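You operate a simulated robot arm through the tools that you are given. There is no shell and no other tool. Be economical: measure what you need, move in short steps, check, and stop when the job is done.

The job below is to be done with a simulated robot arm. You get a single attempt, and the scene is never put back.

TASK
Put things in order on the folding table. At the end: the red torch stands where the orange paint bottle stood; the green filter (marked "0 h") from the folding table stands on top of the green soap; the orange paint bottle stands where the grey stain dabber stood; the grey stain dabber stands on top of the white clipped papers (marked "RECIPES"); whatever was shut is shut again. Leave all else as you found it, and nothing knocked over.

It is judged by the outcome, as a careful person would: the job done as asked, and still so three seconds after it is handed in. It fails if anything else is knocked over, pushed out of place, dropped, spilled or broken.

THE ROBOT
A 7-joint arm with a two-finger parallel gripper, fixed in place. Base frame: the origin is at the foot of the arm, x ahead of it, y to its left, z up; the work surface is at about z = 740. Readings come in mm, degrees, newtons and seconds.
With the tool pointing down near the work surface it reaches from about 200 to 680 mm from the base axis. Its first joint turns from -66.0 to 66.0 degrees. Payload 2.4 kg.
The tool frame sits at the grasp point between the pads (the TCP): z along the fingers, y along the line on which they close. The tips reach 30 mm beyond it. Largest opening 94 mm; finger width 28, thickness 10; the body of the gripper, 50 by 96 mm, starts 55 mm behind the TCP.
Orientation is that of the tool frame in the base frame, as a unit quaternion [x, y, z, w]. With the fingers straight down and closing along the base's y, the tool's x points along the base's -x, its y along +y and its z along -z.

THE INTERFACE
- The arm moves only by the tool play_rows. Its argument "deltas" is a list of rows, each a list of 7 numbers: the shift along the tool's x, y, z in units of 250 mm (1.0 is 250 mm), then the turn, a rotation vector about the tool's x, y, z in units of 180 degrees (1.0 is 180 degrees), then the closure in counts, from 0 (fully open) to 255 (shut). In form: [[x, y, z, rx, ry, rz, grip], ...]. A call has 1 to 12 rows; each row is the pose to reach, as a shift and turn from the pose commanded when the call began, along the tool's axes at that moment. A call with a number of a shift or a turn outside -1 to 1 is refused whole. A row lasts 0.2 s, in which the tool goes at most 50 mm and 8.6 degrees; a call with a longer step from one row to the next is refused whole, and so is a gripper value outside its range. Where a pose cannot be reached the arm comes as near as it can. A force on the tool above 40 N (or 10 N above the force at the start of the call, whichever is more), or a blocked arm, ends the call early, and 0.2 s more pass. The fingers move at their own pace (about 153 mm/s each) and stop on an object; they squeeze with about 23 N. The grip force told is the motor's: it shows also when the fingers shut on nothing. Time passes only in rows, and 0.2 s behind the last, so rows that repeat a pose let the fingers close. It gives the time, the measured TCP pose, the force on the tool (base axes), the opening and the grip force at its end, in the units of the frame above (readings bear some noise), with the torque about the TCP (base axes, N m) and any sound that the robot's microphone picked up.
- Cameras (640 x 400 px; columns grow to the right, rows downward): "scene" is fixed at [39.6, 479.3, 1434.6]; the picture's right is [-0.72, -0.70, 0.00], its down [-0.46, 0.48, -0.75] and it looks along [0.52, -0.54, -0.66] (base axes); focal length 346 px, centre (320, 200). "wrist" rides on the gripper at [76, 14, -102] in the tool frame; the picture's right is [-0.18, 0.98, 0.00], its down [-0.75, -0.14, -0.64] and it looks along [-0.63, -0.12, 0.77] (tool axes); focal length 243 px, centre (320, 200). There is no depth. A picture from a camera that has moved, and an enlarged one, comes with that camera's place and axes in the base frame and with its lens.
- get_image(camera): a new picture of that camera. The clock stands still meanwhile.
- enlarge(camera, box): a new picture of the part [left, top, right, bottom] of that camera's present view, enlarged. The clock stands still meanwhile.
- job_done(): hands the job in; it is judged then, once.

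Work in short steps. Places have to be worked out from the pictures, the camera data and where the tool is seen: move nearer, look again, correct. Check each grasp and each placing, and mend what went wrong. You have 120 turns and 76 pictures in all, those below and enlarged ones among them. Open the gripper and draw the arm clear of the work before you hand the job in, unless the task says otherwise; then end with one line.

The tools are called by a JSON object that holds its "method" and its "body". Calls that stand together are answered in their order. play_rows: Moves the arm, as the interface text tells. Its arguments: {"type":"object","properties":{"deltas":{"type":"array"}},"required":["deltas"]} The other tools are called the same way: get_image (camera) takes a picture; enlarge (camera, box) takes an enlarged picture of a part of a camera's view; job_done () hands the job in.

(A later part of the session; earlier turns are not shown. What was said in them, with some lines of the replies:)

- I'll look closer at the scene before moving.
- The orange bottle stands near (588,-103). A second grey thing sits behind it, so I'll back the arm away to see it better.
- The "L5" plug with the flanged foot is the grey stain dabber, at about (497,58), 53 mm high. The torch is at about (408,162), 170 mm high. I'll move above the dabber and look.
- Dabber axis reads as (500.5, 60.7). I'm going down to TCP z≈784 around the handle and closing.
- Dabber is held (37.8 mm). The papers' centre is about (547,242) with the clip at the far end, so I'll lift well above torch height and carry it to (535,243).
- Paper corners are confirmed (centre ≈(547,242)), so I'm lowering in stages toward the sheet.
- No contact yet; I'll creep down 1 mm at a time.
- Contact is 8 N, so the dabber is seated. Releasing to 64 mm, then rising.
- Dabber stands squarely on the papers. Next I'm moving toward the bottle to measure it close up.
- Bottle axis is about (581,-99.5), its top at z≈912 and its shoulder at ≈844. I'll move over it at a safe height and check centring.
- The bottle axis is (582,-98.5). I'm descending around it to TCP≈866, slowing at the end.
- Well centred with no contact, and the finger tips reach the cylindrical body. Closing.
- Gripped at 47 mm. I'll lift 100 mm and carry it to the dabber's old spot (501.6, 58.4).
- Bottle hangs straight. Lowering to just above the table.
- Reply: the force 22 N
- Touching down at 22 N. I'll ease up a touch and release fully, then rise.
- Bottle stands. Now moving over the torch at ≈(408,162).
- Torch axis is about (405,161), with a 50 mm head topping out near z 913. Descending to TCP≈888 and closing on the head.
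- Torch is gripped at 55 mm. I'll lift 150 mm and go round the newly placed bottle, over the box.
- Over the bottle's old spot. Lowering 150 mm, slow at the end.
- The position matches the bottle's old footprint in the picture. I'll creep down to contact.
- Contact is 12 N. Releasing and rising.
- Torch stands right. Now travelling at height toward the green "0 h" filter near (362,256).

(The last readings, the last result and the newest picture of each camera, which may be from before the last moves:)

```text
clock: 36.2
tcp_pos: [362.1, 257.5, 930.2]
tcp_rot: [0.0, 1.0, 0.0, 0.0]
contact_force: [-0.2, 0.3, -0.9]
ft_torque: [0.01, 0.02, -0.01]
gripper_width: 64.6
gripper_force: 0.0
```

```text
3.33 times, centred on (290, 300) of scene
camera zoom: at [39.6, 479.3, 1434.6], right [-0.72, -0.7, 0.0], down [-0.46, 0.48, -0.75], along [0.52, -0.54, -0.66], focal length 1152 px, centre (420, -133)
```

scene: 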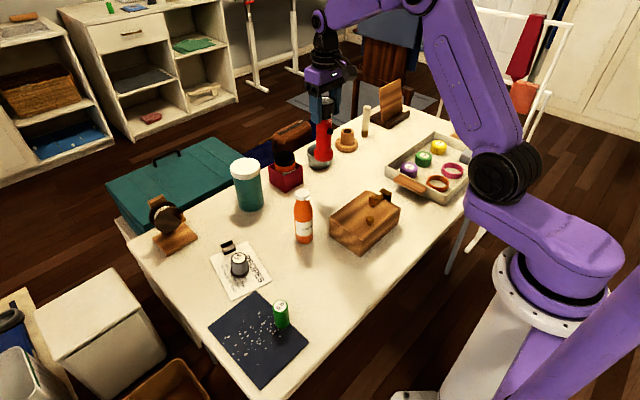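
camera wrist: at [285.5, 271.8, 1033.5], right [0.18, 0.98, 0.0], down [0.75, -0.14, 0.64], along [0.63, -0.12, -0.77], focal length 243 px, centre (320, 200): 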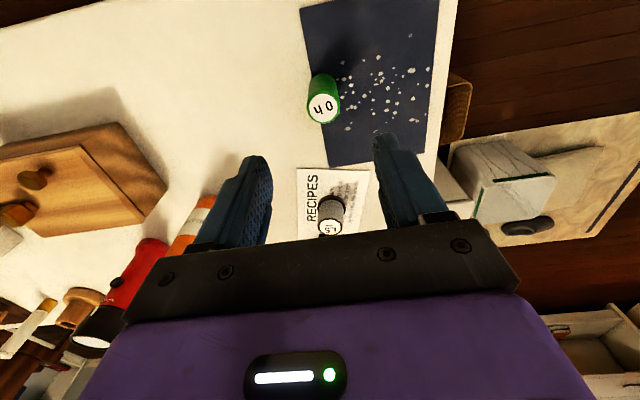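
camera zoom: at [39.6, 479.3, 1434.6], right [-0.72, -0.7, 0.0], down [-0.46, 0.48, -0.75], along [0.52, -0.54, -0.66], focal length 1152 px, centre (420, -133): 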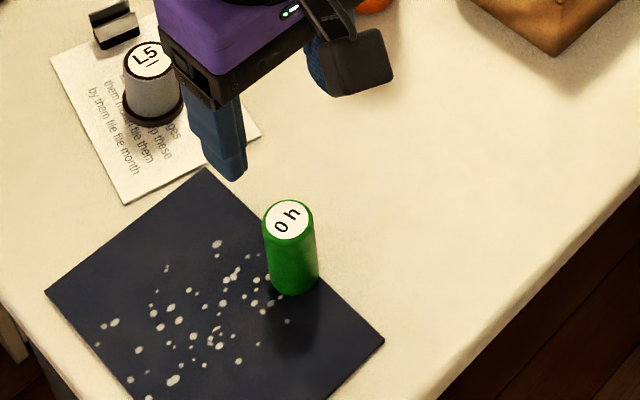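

Filter axis is about (364.5,259), top at z≈800. Descending to TCP 790 and closing on its upper part.

{"method": "play_rows", "body": {"deltas": [[-0.01, 0.011, 0.16, 0, 0, 0, 80], [-0.01, 0.011, 0.33, 0, 0, 0, 80], [-0.01, 0.011, 0.46, 0, 0, 0, 80], [-0.01, 0.011, 0.54, 0, 0, 0, 80], [-0.01, 0.011, 0.562, 0, 0, 0, 80], [-0.01, 0.011, 0.562, 0, 0, 0, 80], [-0.01, 0.011, 0.562, 0, 0, 0, 255], [-0.01, 0.011, 0.562, 0, 0, 0, 255], [-0.01, 0.011, 0.562, 0, 0, 0, 255]]}}

{"method": "get_image", "body": {"camera": "wrist"}}

{"method": "enlarge", "body": {"camera": "scene", "box": [220, 240, 360, 360]}}

```text
clock: 38.2
tcp_pos: [363.9, 258.2, 790.0]
tcp_rot: [0.0, 1.0, 0.0, 0.0]
contact_force: [0.1, 0.1, 0.2]
ft_torque: [-0.01, -0.03, -0.02]
gripper_width: 30.7
gripper_force: 23.3
```

```text
33 pictures are left
camera wrist: at [287.3, 273.0, 892.5], right [0.18, 0.98, 0.0], down [0.75, -0.14, 0.64], along [0.63, -0.12, -0.77], focal length 243 px, centre (320, 200)
```

wrist: 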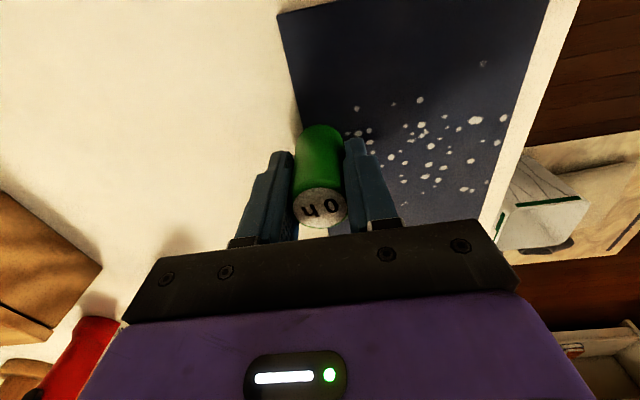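

```text
3.33 times, centred on (290, 300) of scene
camera zoom: at [39.6, 479.3, 1434.6], right [-0.72, -0.7, 0.0], down [-0.46, 0.48, -0.75], along [0.52, -0.54, -0.66], focal length 1152 px, centre (420, -133)
```

zoom: 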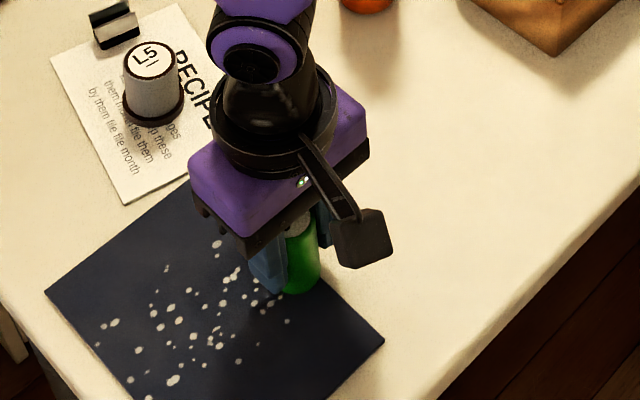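

Filter gripped (30.7 mm). Lifting to z≈1000 and travelling to the tray.

{"method": "play_rows", "body": {"deltas": [[0, 0, -0.06, 0, 0, 0, 255], [0, 0, -0.22, 0, 0, 0, 255], [0, 0, -0.4, 0, 0, 0, 255], [0, 0, -0.58, 0, 0, 0, 255], [0, -0.05, -0.76, 0, 0, 0, 255], [0, -0.2, -0.84, 0, 0, 0, 255], [0, -0.38, -0.84, 0, 0, 0, 255], [0, -0.56, -0.84, 0, 0, 0, 255], [0, -0.74, -0.84, 0, 0, 0, 255], [0, -0.92, -0.84, 0, 0, 0, 255]]}}

{"method": "play_rows", "body": {"deltas": [[0, -0.18, 0, 0, 0, 0, 255], [0, -0.36, 0, 0, 0, 0, 255], [0, -0.54, 0, 0, 0, 0, 255], [0, -0.72, 0, 0, 0, 0, 255], [0, -0.9, 0, 0, 0, 0, 255], [0, -0.98, 0, 0, 0, 0, 255]]}}

{"method": "play_rows", "body": {"deltas": [[0, -0.18, 0, 0, 0, 0, 255], [0, -0.36, 0, 0, 0, 0, 255], [0, -0.54, 0, 0, 0, 0, 255], [0, -0.7, 0, 0, 0, 0, 255], [0, -0.7, 0, 0, 0, 0, 255]]}}

{"method": "get_image", "body": {"camera": "wrist"}}

{"method": "get_image", "body": {"camera": "scene"}}

```text
clock: 40.4
tcp_pos: [364.2, 29.8, 1004.2]
tcp_rot: [-0.001, 1.0, 0.0, 0.0]
contact_force: [0.0, 0.3, -0.3]
ft_torque: [0.01, 0.01, -0.01]
gripper_width: 30.4
gripper_force: 22.8
```

```text
clock: 41.8
tcp_pos: [364.2, -217.4, 999.5]
tcp_rot: [0.0, 1.0, 0.0, 0.0]
contact_force: [-0.7, -0.3, -0.4]
ft_torque: [-0.01, -0.02, -0.03]
gripper_width: 30.6
gripper_force: 23.3
```

```text
clock: 43.0
tcp_pos: [363.3, -390.9, 1002.4]
tcp_rot: [0.0, 1.0, 0.0, -0.001]
contact_force: [-0.1, 0.3, 0.3]
ft_torque: [-0.04, -0.01, 0.02]
gripper_width: 30.8
gripper_force: 22.7
```

```text
31 pictures are left
camera wrist: at [287.8, -377.6, 1105.6], right [0.18, 0.98, 0.0], down [0.75, -0.14, 0.64], along [0.63, -0.12, -0.77], focal length 243 px, centre (320, 200)
```

wrist: 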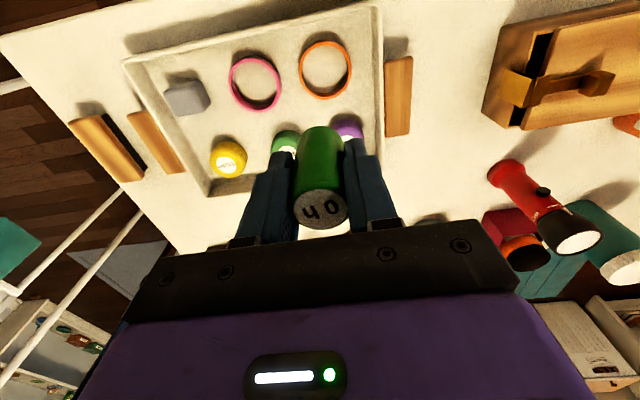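

```text
30 pictures are left
```

scene: 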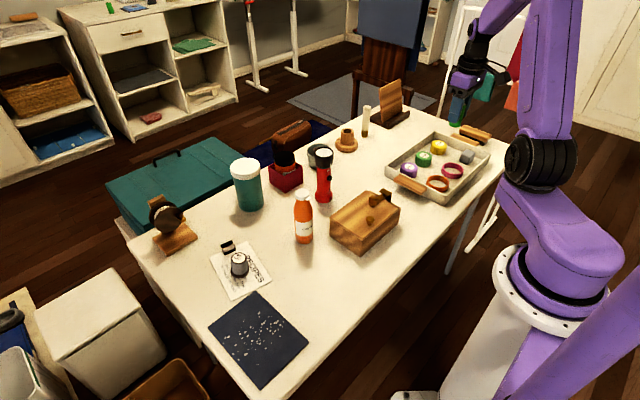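

The green soap looks to be around (445,-455). I'm moving above it at z 940 to see it just below the held filter.

{"method": "play_rows", "body": {"deltas": [[-0.1, -0.08, 0.04, 0, 0, 0, 255], [-0.2, -0.16, 0.1, 0, 0, 0, 255], [-0.3, -0.23, 0.18, 0, 0, 0, 255], [-0.32, -0.256, 0.24, 0, 0, 0, 255], [-0.32, -0.256, 0.24, 0, 0, 0, 255]]}}

{"method": "get_image", "body": {"camera": "wrist"}}

{"method": "enlarge", "body": {"camera": "scene", "box": [370, 90, 510, 210]}}

```text
clock: 44.2
tcp_pos: [443.7, -454.8, 942.7]
tcp_rot: [0.0, 1.0, 0.001, -0.001]
contact_force: [0.2, -0.2, 0.4]
ft_torque: [-0.03, 0.04, -0.03]
gripper_width: 30.9
gripper_force: 22.8
```

```text
29 pictures are left
camera wrist: at [367.4, -440.2, 1044.5], right [0.18, 0.98, 0.0], down [0.75, -0.14, 0.64], along [0.63, -0.12, -0.77], focal length 243 px, centre (320, 200)
```

wrist: 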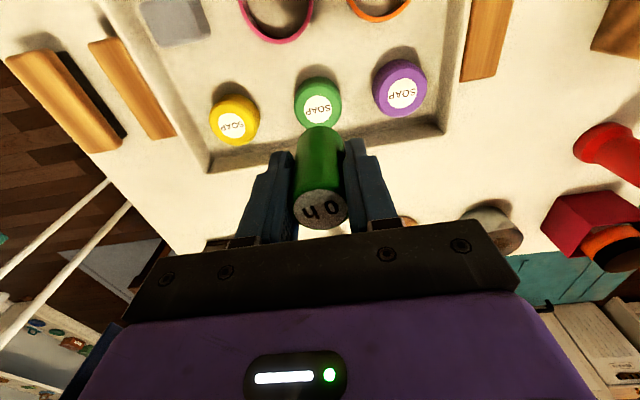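

```text
3.33 times, centred on (440, 150) of scene
camera zoom: at [39.6, 479.2, 1434.6], right [-0.72, -0.7, 0.0], down [-0.46, 0.48, -0.75], along [0.52, -0.54, -0.66], focal length 1152 px, centre (-80, 367)
```

zoom: 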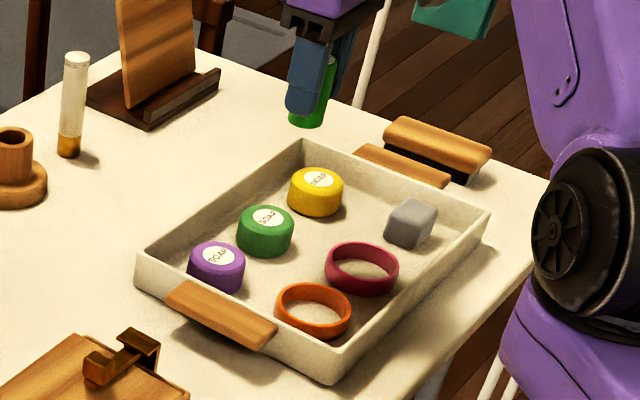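

Both cameras agree on the green soap at (459,-460), top z≈775–784. I'll align there and lower to z 860 for a check.

{"method": "play_rows", "body": {"deltas": [[-0.058, -0.019, 0.08, 0, 0, 0, 255], [-0.058, -0.019, 0.2, 0, 0, 0, 255], [-0.058, -0.019, 0.3, 0, 0, 0, 255], [-0.058, -0.019, 0.32, 0, 0, 0, 255], [-0.058, -0.019, 0.32, 0, 0, 0, 255]]}}

{"method": "get_image", "body": {"camera": "wrist"}}

{"method": "enlarge", "body": {"camera": "scene", "box": [385, 110, 475, 190]}}

```text
clock: 45.4
tcp_pos: [457.5, -460.1, 860.0]
tcp_rot: [0.001, 1.0, 0.0, 0.0]
contact_force: [0.0, 0.5, 0.5]
ft_torque: [-0.01, 0.02, 0.04]
gripper_width: 30.8
gripper_force: 22.8
```

```text
27 pictures are left
camera wrist: at [381.8, -446.3, 962.3], right [0.18, 0.98, 0.0], down [0.75, -0.14, 0.64], along [0.63, -0.12, -0.77], focal length 243 px, centre (320, 200)
```

wrist: 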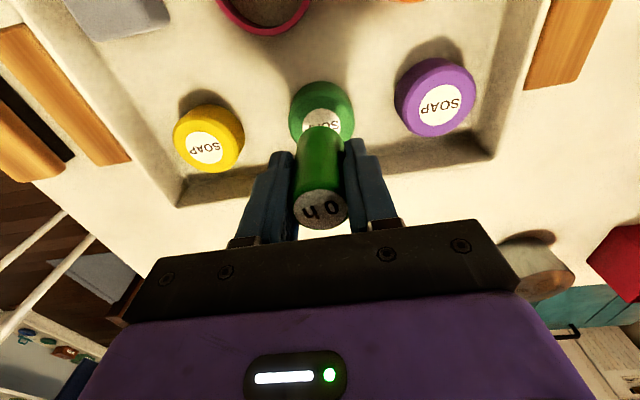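

```text
5.00 times, centred on (430, 150) of scene
camera zoom: at [39.6, 479.2, 1434.6], right [-0.72, -0.7, 0.0], down [-0.46, 0.48, -0.75], along [0.52, -0.54, -0.66], focal length 1728 px, centre (-230, 450)
```

zoom: 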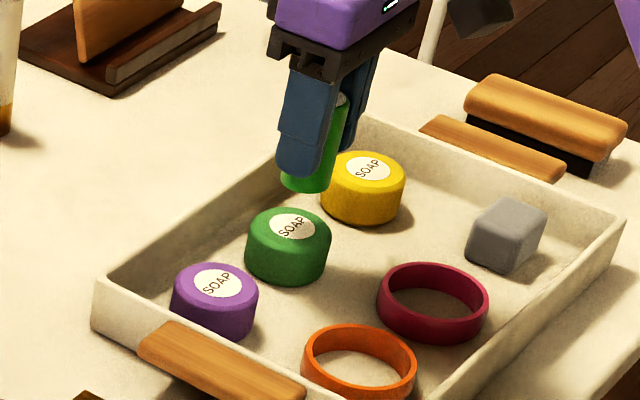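

Alignment holds in both views. Lowering to z 834, then I'll creep.

{"method": "play_rows", "body": {"deltas": [[0, 0, 0.06, 0, 0, 0, 255], [0, 0, 0.1, 0, 0, 0, 255], [0, 0, 0.104, 0, 0, 0, 255], [0, 0, 0.104, 0, 0, 0, 255]]}}

{"method": "enlarge", "body": {"camera": "scene", "box": [385, 110, 475, 190]}}

{"method": "get_image", "body": {"camera": "wrist"}}

```text
clock: 46.4
tcp_pos: [457.8, -461.0, 834.4]
tcp_rot: [0.0, 1.0, 0.0, 0.001]
contact_force: [0.2, 0.4, 0.2]
ft_torque: [0.0, -0.02, 0.03]
gripper_width: 30.7
gripper_force: 23.1
```

```text
5.00 times, centred on (430, 150) of scene
camera zoom: at [39.6, 479.2, 1434.6], right [-0.72, -0.7, 0.0], down [-0.46, 0.48, -0.75], along [0.52, -0.54, -0.66], focal length 1728 px, centre (-230, 450)
```

zoom: 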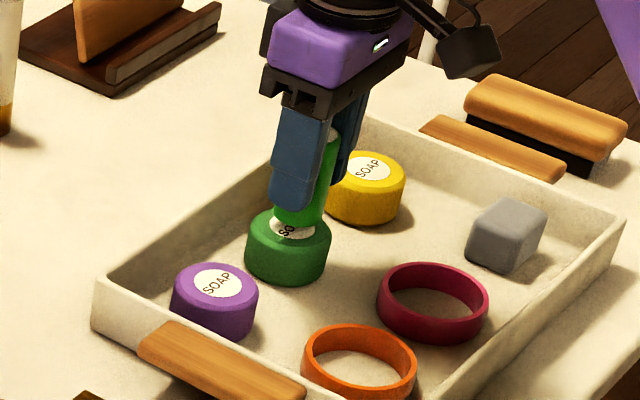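

```text
24 pictures are left
camera wrist: at [381.4, -446.0, 936.7], right [0.18, 0.98, 0.0], down [0.75, -0.14, 0.64], along [0.63, -0.12, -0.77], focal length 243 px, centre (320, 200)
```

wrist: 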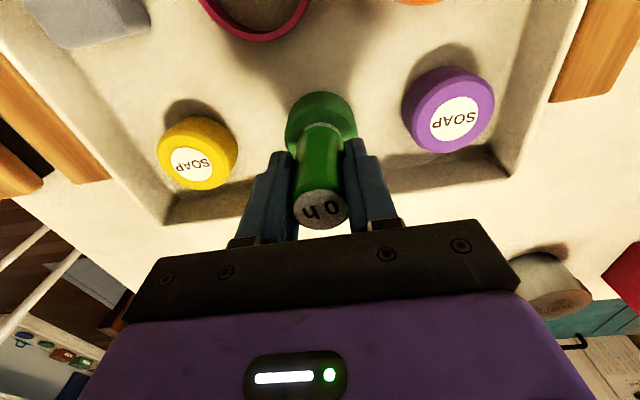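

About 8–10 mm gap remains. Creeping down with force checks.

{"method": "play_rows", "body": {"deltas": [[0, 0, 0.008, 0, 0, 0, 255], [0, 0, 0.016, 0, 0, 0, 255], [0, 0, 0.022, 0, 0, 0, 255], [0, 0, 0.026, 0, 0, 0, 255], [0, 0, 0.026, 0, 0, 0, 255]]}}

```text
clock: 47.6
tcp_pos: [457.7, -460.6, 827.9]
tcp_rot: [0.0, 1.0, 0.0, 0.0]
contact_force: [-0.1, -0.2, -1.3]
ft_torque: [0.01, -0.03, 0.0]
gripper_width: 30.8
gripper_force: 22.9
```

{"method": "play_rows", "body": {"deltas": [[0, 0, 0.004, 0, 0, 0, 255], [0, 0, 0.008, 0, 0, 0, 255], [0, 0, 0.012, 0, 0, 0, 255], [0, 0, 0.012, 0, 0, 0, 255]]}}

{"method": "enlarge", "body": {"camera": "scene", "box": [385, 110, 475, 190]}}

```text
clock: 48.6
tcp_pos: [457.9, -460.2, 825.6]
tcp_rot: [0.0, 1.0, 0.0, -0.001]
contact_force: [-0.1, -0.2, -1.1]
ft_torque: [0.0, 0.0, 0.01]
gripper_width: 30.6
gripper_force: 22.4
```

```text
5.00 times, centred on (430, 150) of scene
camera zoom: at [39.6, 479.2, 1434.6], right [-0.72, -0.7, 0.0], down [-0.46, 0.48, -0.75], along [0.52, -0.54, -0.66], focal length 1728 px, centre (-230, 450)
```

zoom: 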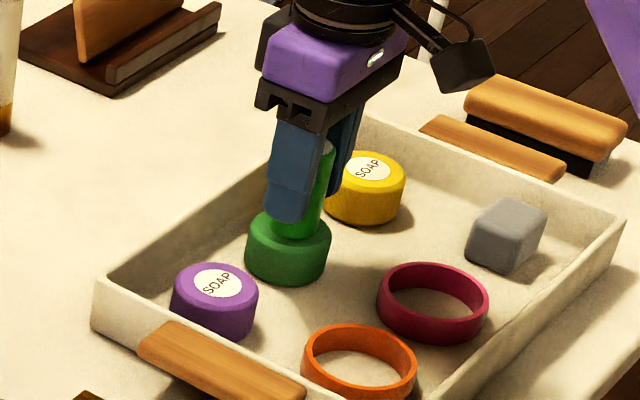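

Almost seated. I'll shift +2 mm x and +1 mm y for centring and continue down to contact.

{"method": "play_rows", "body": {"deltas": [[-0.008, 0.004, 0, 0, 0, 0, 255], [-0.008, 0.004, 0.004, 0, 0, 0, 255], [-0.008, 0.004, 0.008, 0, 0, 0, 255], [-0.008, 0.004, 0.008, 0, 0, 0, 255]]}}

```text
clock: 49.6
tcp_pos: [461.6, -457.8, 824.5]
tcp_rot: [0.0, 1.0, -0.001, 0.0]
contact_force: [-0.8, -0.5, 2.3]
ft_torque: [-0.04, -0.02, 0.0]
gripper_width: 30.9
gripper_force: 22.7
```

Light contact begins (2.3 N against −1 hanging). One more half-millimetre step.

{"method": "play_rows", "body": {"deltas": [[0, 0, 0.002, 0, 0, 0, 255], [0, 0, 0.003, 0, 0, 0, 255], [0, 0, 0.003, 0, 0, 0, 255]]}}

{"method": "get_image", "body": {"camera": "wrist"}}

```text
clock: 50.4
tcp_pos: [462.1, -459.1, 823.8]
tcp_rot: [0.0, 1.0, 0.0, 0.001]
contact_force: [-5.1, 5.4, 18.5]
ft_torque: [0.2, 0.27, 0.01]
gripper_width: 30.6
gripper_force: 23.2
```

```text
22 pictures are left
camera wrist: at [385.0, -444.8, 925.7], right [0.18, 0.98, 0.0], down [0.75, -0.14, 0.64], along [0.63, -0.12, -0.77], focal length 243 px, centre (320, 200)
```

wrist: 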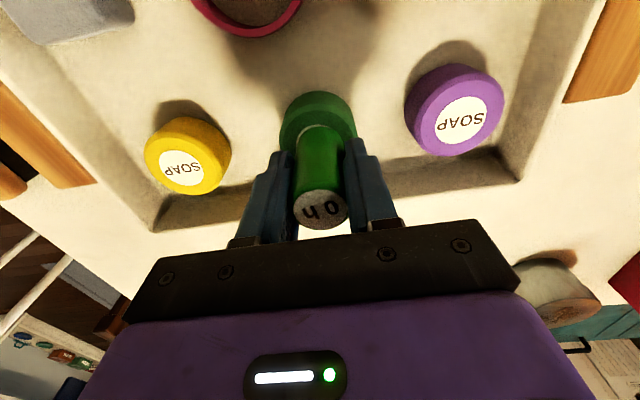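

Seated firmly. Easing up 0.5 mm and opening gently.

{"method": "play_rows", "body": {"deltas": [[0, 0, -0.003, 0, 0, 0, 255], [0, 0, -0.003, 0, 0, 0, 160], [0, 0, -0.003, 0, 0, 0, 130], [0, 0, -0.003, 0, 0, 0, 90], [0, 0, -0.003, 0, 0, 0, 80]]}}

{"method": "enlarge", "body": {"camera": "scene", "box": [385, 110, 475, 190]}}

{"method": "get_image", "body": {"camera": "wrist"}}

```text
clock: 51.6
tcp_pos: [459.4, -459.8, 823.2]
tcp_rot: [0.001, 1.0, 0.0, 0.0]
contact_force: [-0.9, 0.1, -0.1]
ft_torque: [-0.01, -0.02, 0.02]
gripper_width: 64.4
gripper_force: 0.1
```

```text
5.00 times, centred on (430, 150) of scene
camera zoom: at [39.6, 479.3, 1434.6], right [-0.72, -0.7, 0.0], down [-0.46, 0.48, -0.75], along [0.52, -0.54, -0.66], focal length 1728 px, centre (-230, 450)
```

zoom: 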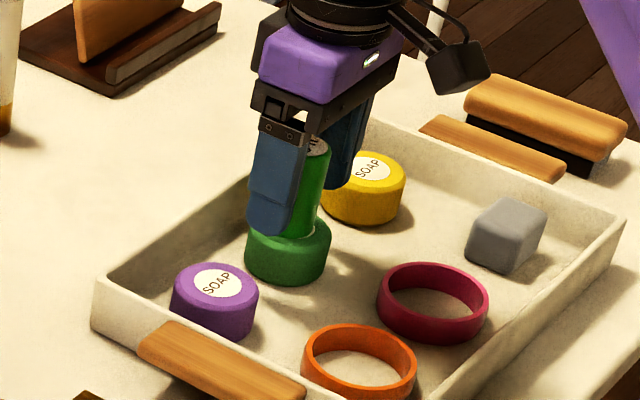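

```text
20 pictures are left
camera wrist: at [384.4, -444.8, 925.6], right [0.18, 0.98, 0.0], down [0.75, -0.14, 0.64], along [0.63, -0.12, -0.77], focal length 243 px, centre (320, 200)
```

wrist: 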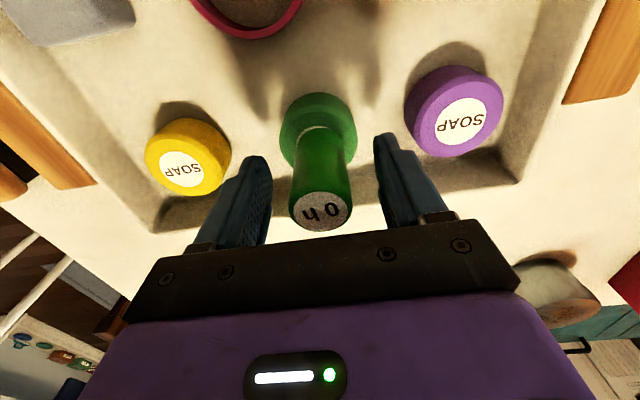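

The filter stands freely on the soap. Rising straight up, then retracting.

{"method": "play_rows", "body": {"deltas": [[0, 0, -0.05, 0, 0, 0, 80], [0, 0, -0.18, 0, 0, 0, 80], [0, 0, -0.36, 0, 0, 0, 80], [0, 0, -0.54, 0, 0, 0, 80], [0, 0, -0.72, 0, 0, 0, 80], [0.14, 0, -0.8, 0, 0, 0, 60], [0.3, 0, -0.8, 0, 0, 0, 0], [0.48, 0, -0.8, 0, 0, 0, 0], [0.52, 0, -0.8, 0, 0, 0, 0]]}}

{"method": "play_rows", "body": {"deltas": [[0, 0.18, 0, 0, 0, 0, 0], [0, 0.36, 0, 0, 0, 0, 0], [0, 0.54, 0, 0, 0, 0, 0], [0, 0.72, 0, 0, 0, 0, 0], [0, 0.8, 0, 0, 0, 0, 0], [0, 0.8, 0, 0, 0, 0, 0]]}}

{"method": "get_image", "body": {"camera": "scene"}}

{"method": "enlarge", "body": {"camera": "scene", "box": [370, 90, 510, 210]}}

{"method": "enlarge", "body": {"camera": "scene", "box": [200, 130, 410, 310]}}

```text
clock: 53.6
tcp_pos: [329.5, -460.8, 1022.4]
tcp_rot: [0.0, 1.0, 0.0, 0.001]
contact_force: [0.3, 0.9, 0.1]
ft_torque: [0.0, 0.0, -0.02]
gripper_width: 94.3
gripper_force: 0.1
```

```text
clock: 55.0
tcp_pos: [331.5, -258.4, 1021.9]
tcp_rot: [0.0, 1.0, 0.001, 0.0]
contact_force: [0.1, -0.5, 1.1]
ft_torque: [-0.05, 0.0, -0.02]
gripper_width: 94.0
gripper_force: 0.0
```

```text
19 pictures are left
```

scene: 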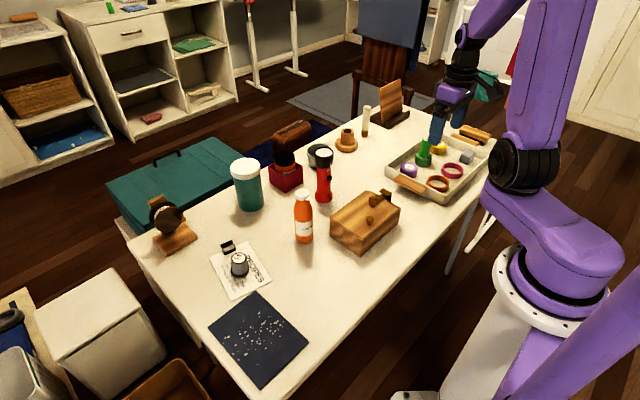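

```text
3.33 times, centred on (440, 150) of scene
camera zoom: at [39.6, 479.3, 1434.6], right [-0.72, -0.7, 0.0], down [-0.46, 0.48, -0.75], along [0.52, -0.54, -0.66], focal length 1152 px, centre (-80, 367)
```

zoom: 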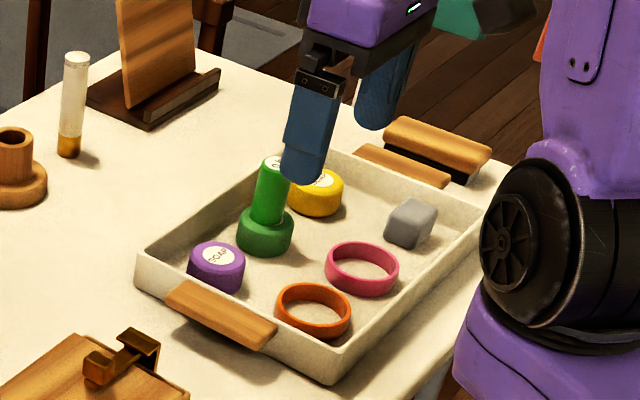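

```text
2.22 times, centred on (305, 220) of scene
camera zoom: at [39.6, 479.3, 1434.6], right [-0.72, -0.7, 0.0], down [-0.46, 0.48, -0.75], along [0.52, -0.54, -0.66], focal length 768 px, centre (353, 156)
```

zoom: 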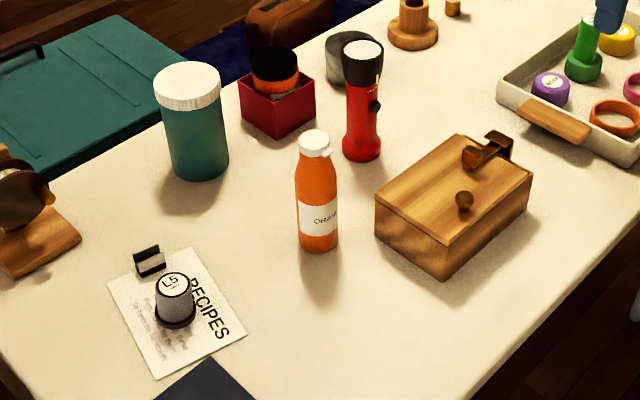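

All four items stand where they were asked for, the box is still shut, and the arm is clear with the gripper open. Handing in.

{"method": "job_done", "body": {}}

```text
The job is handed in.
```

The job is handed in: the torch stands where the orange bottle was, the bottle stands where the dabber was, the dabber stands on the RECIPES papers, the "0 h" filter stands on the green soap, and the last pictures show nothing else moved and the wooden box, never opened, still shut.
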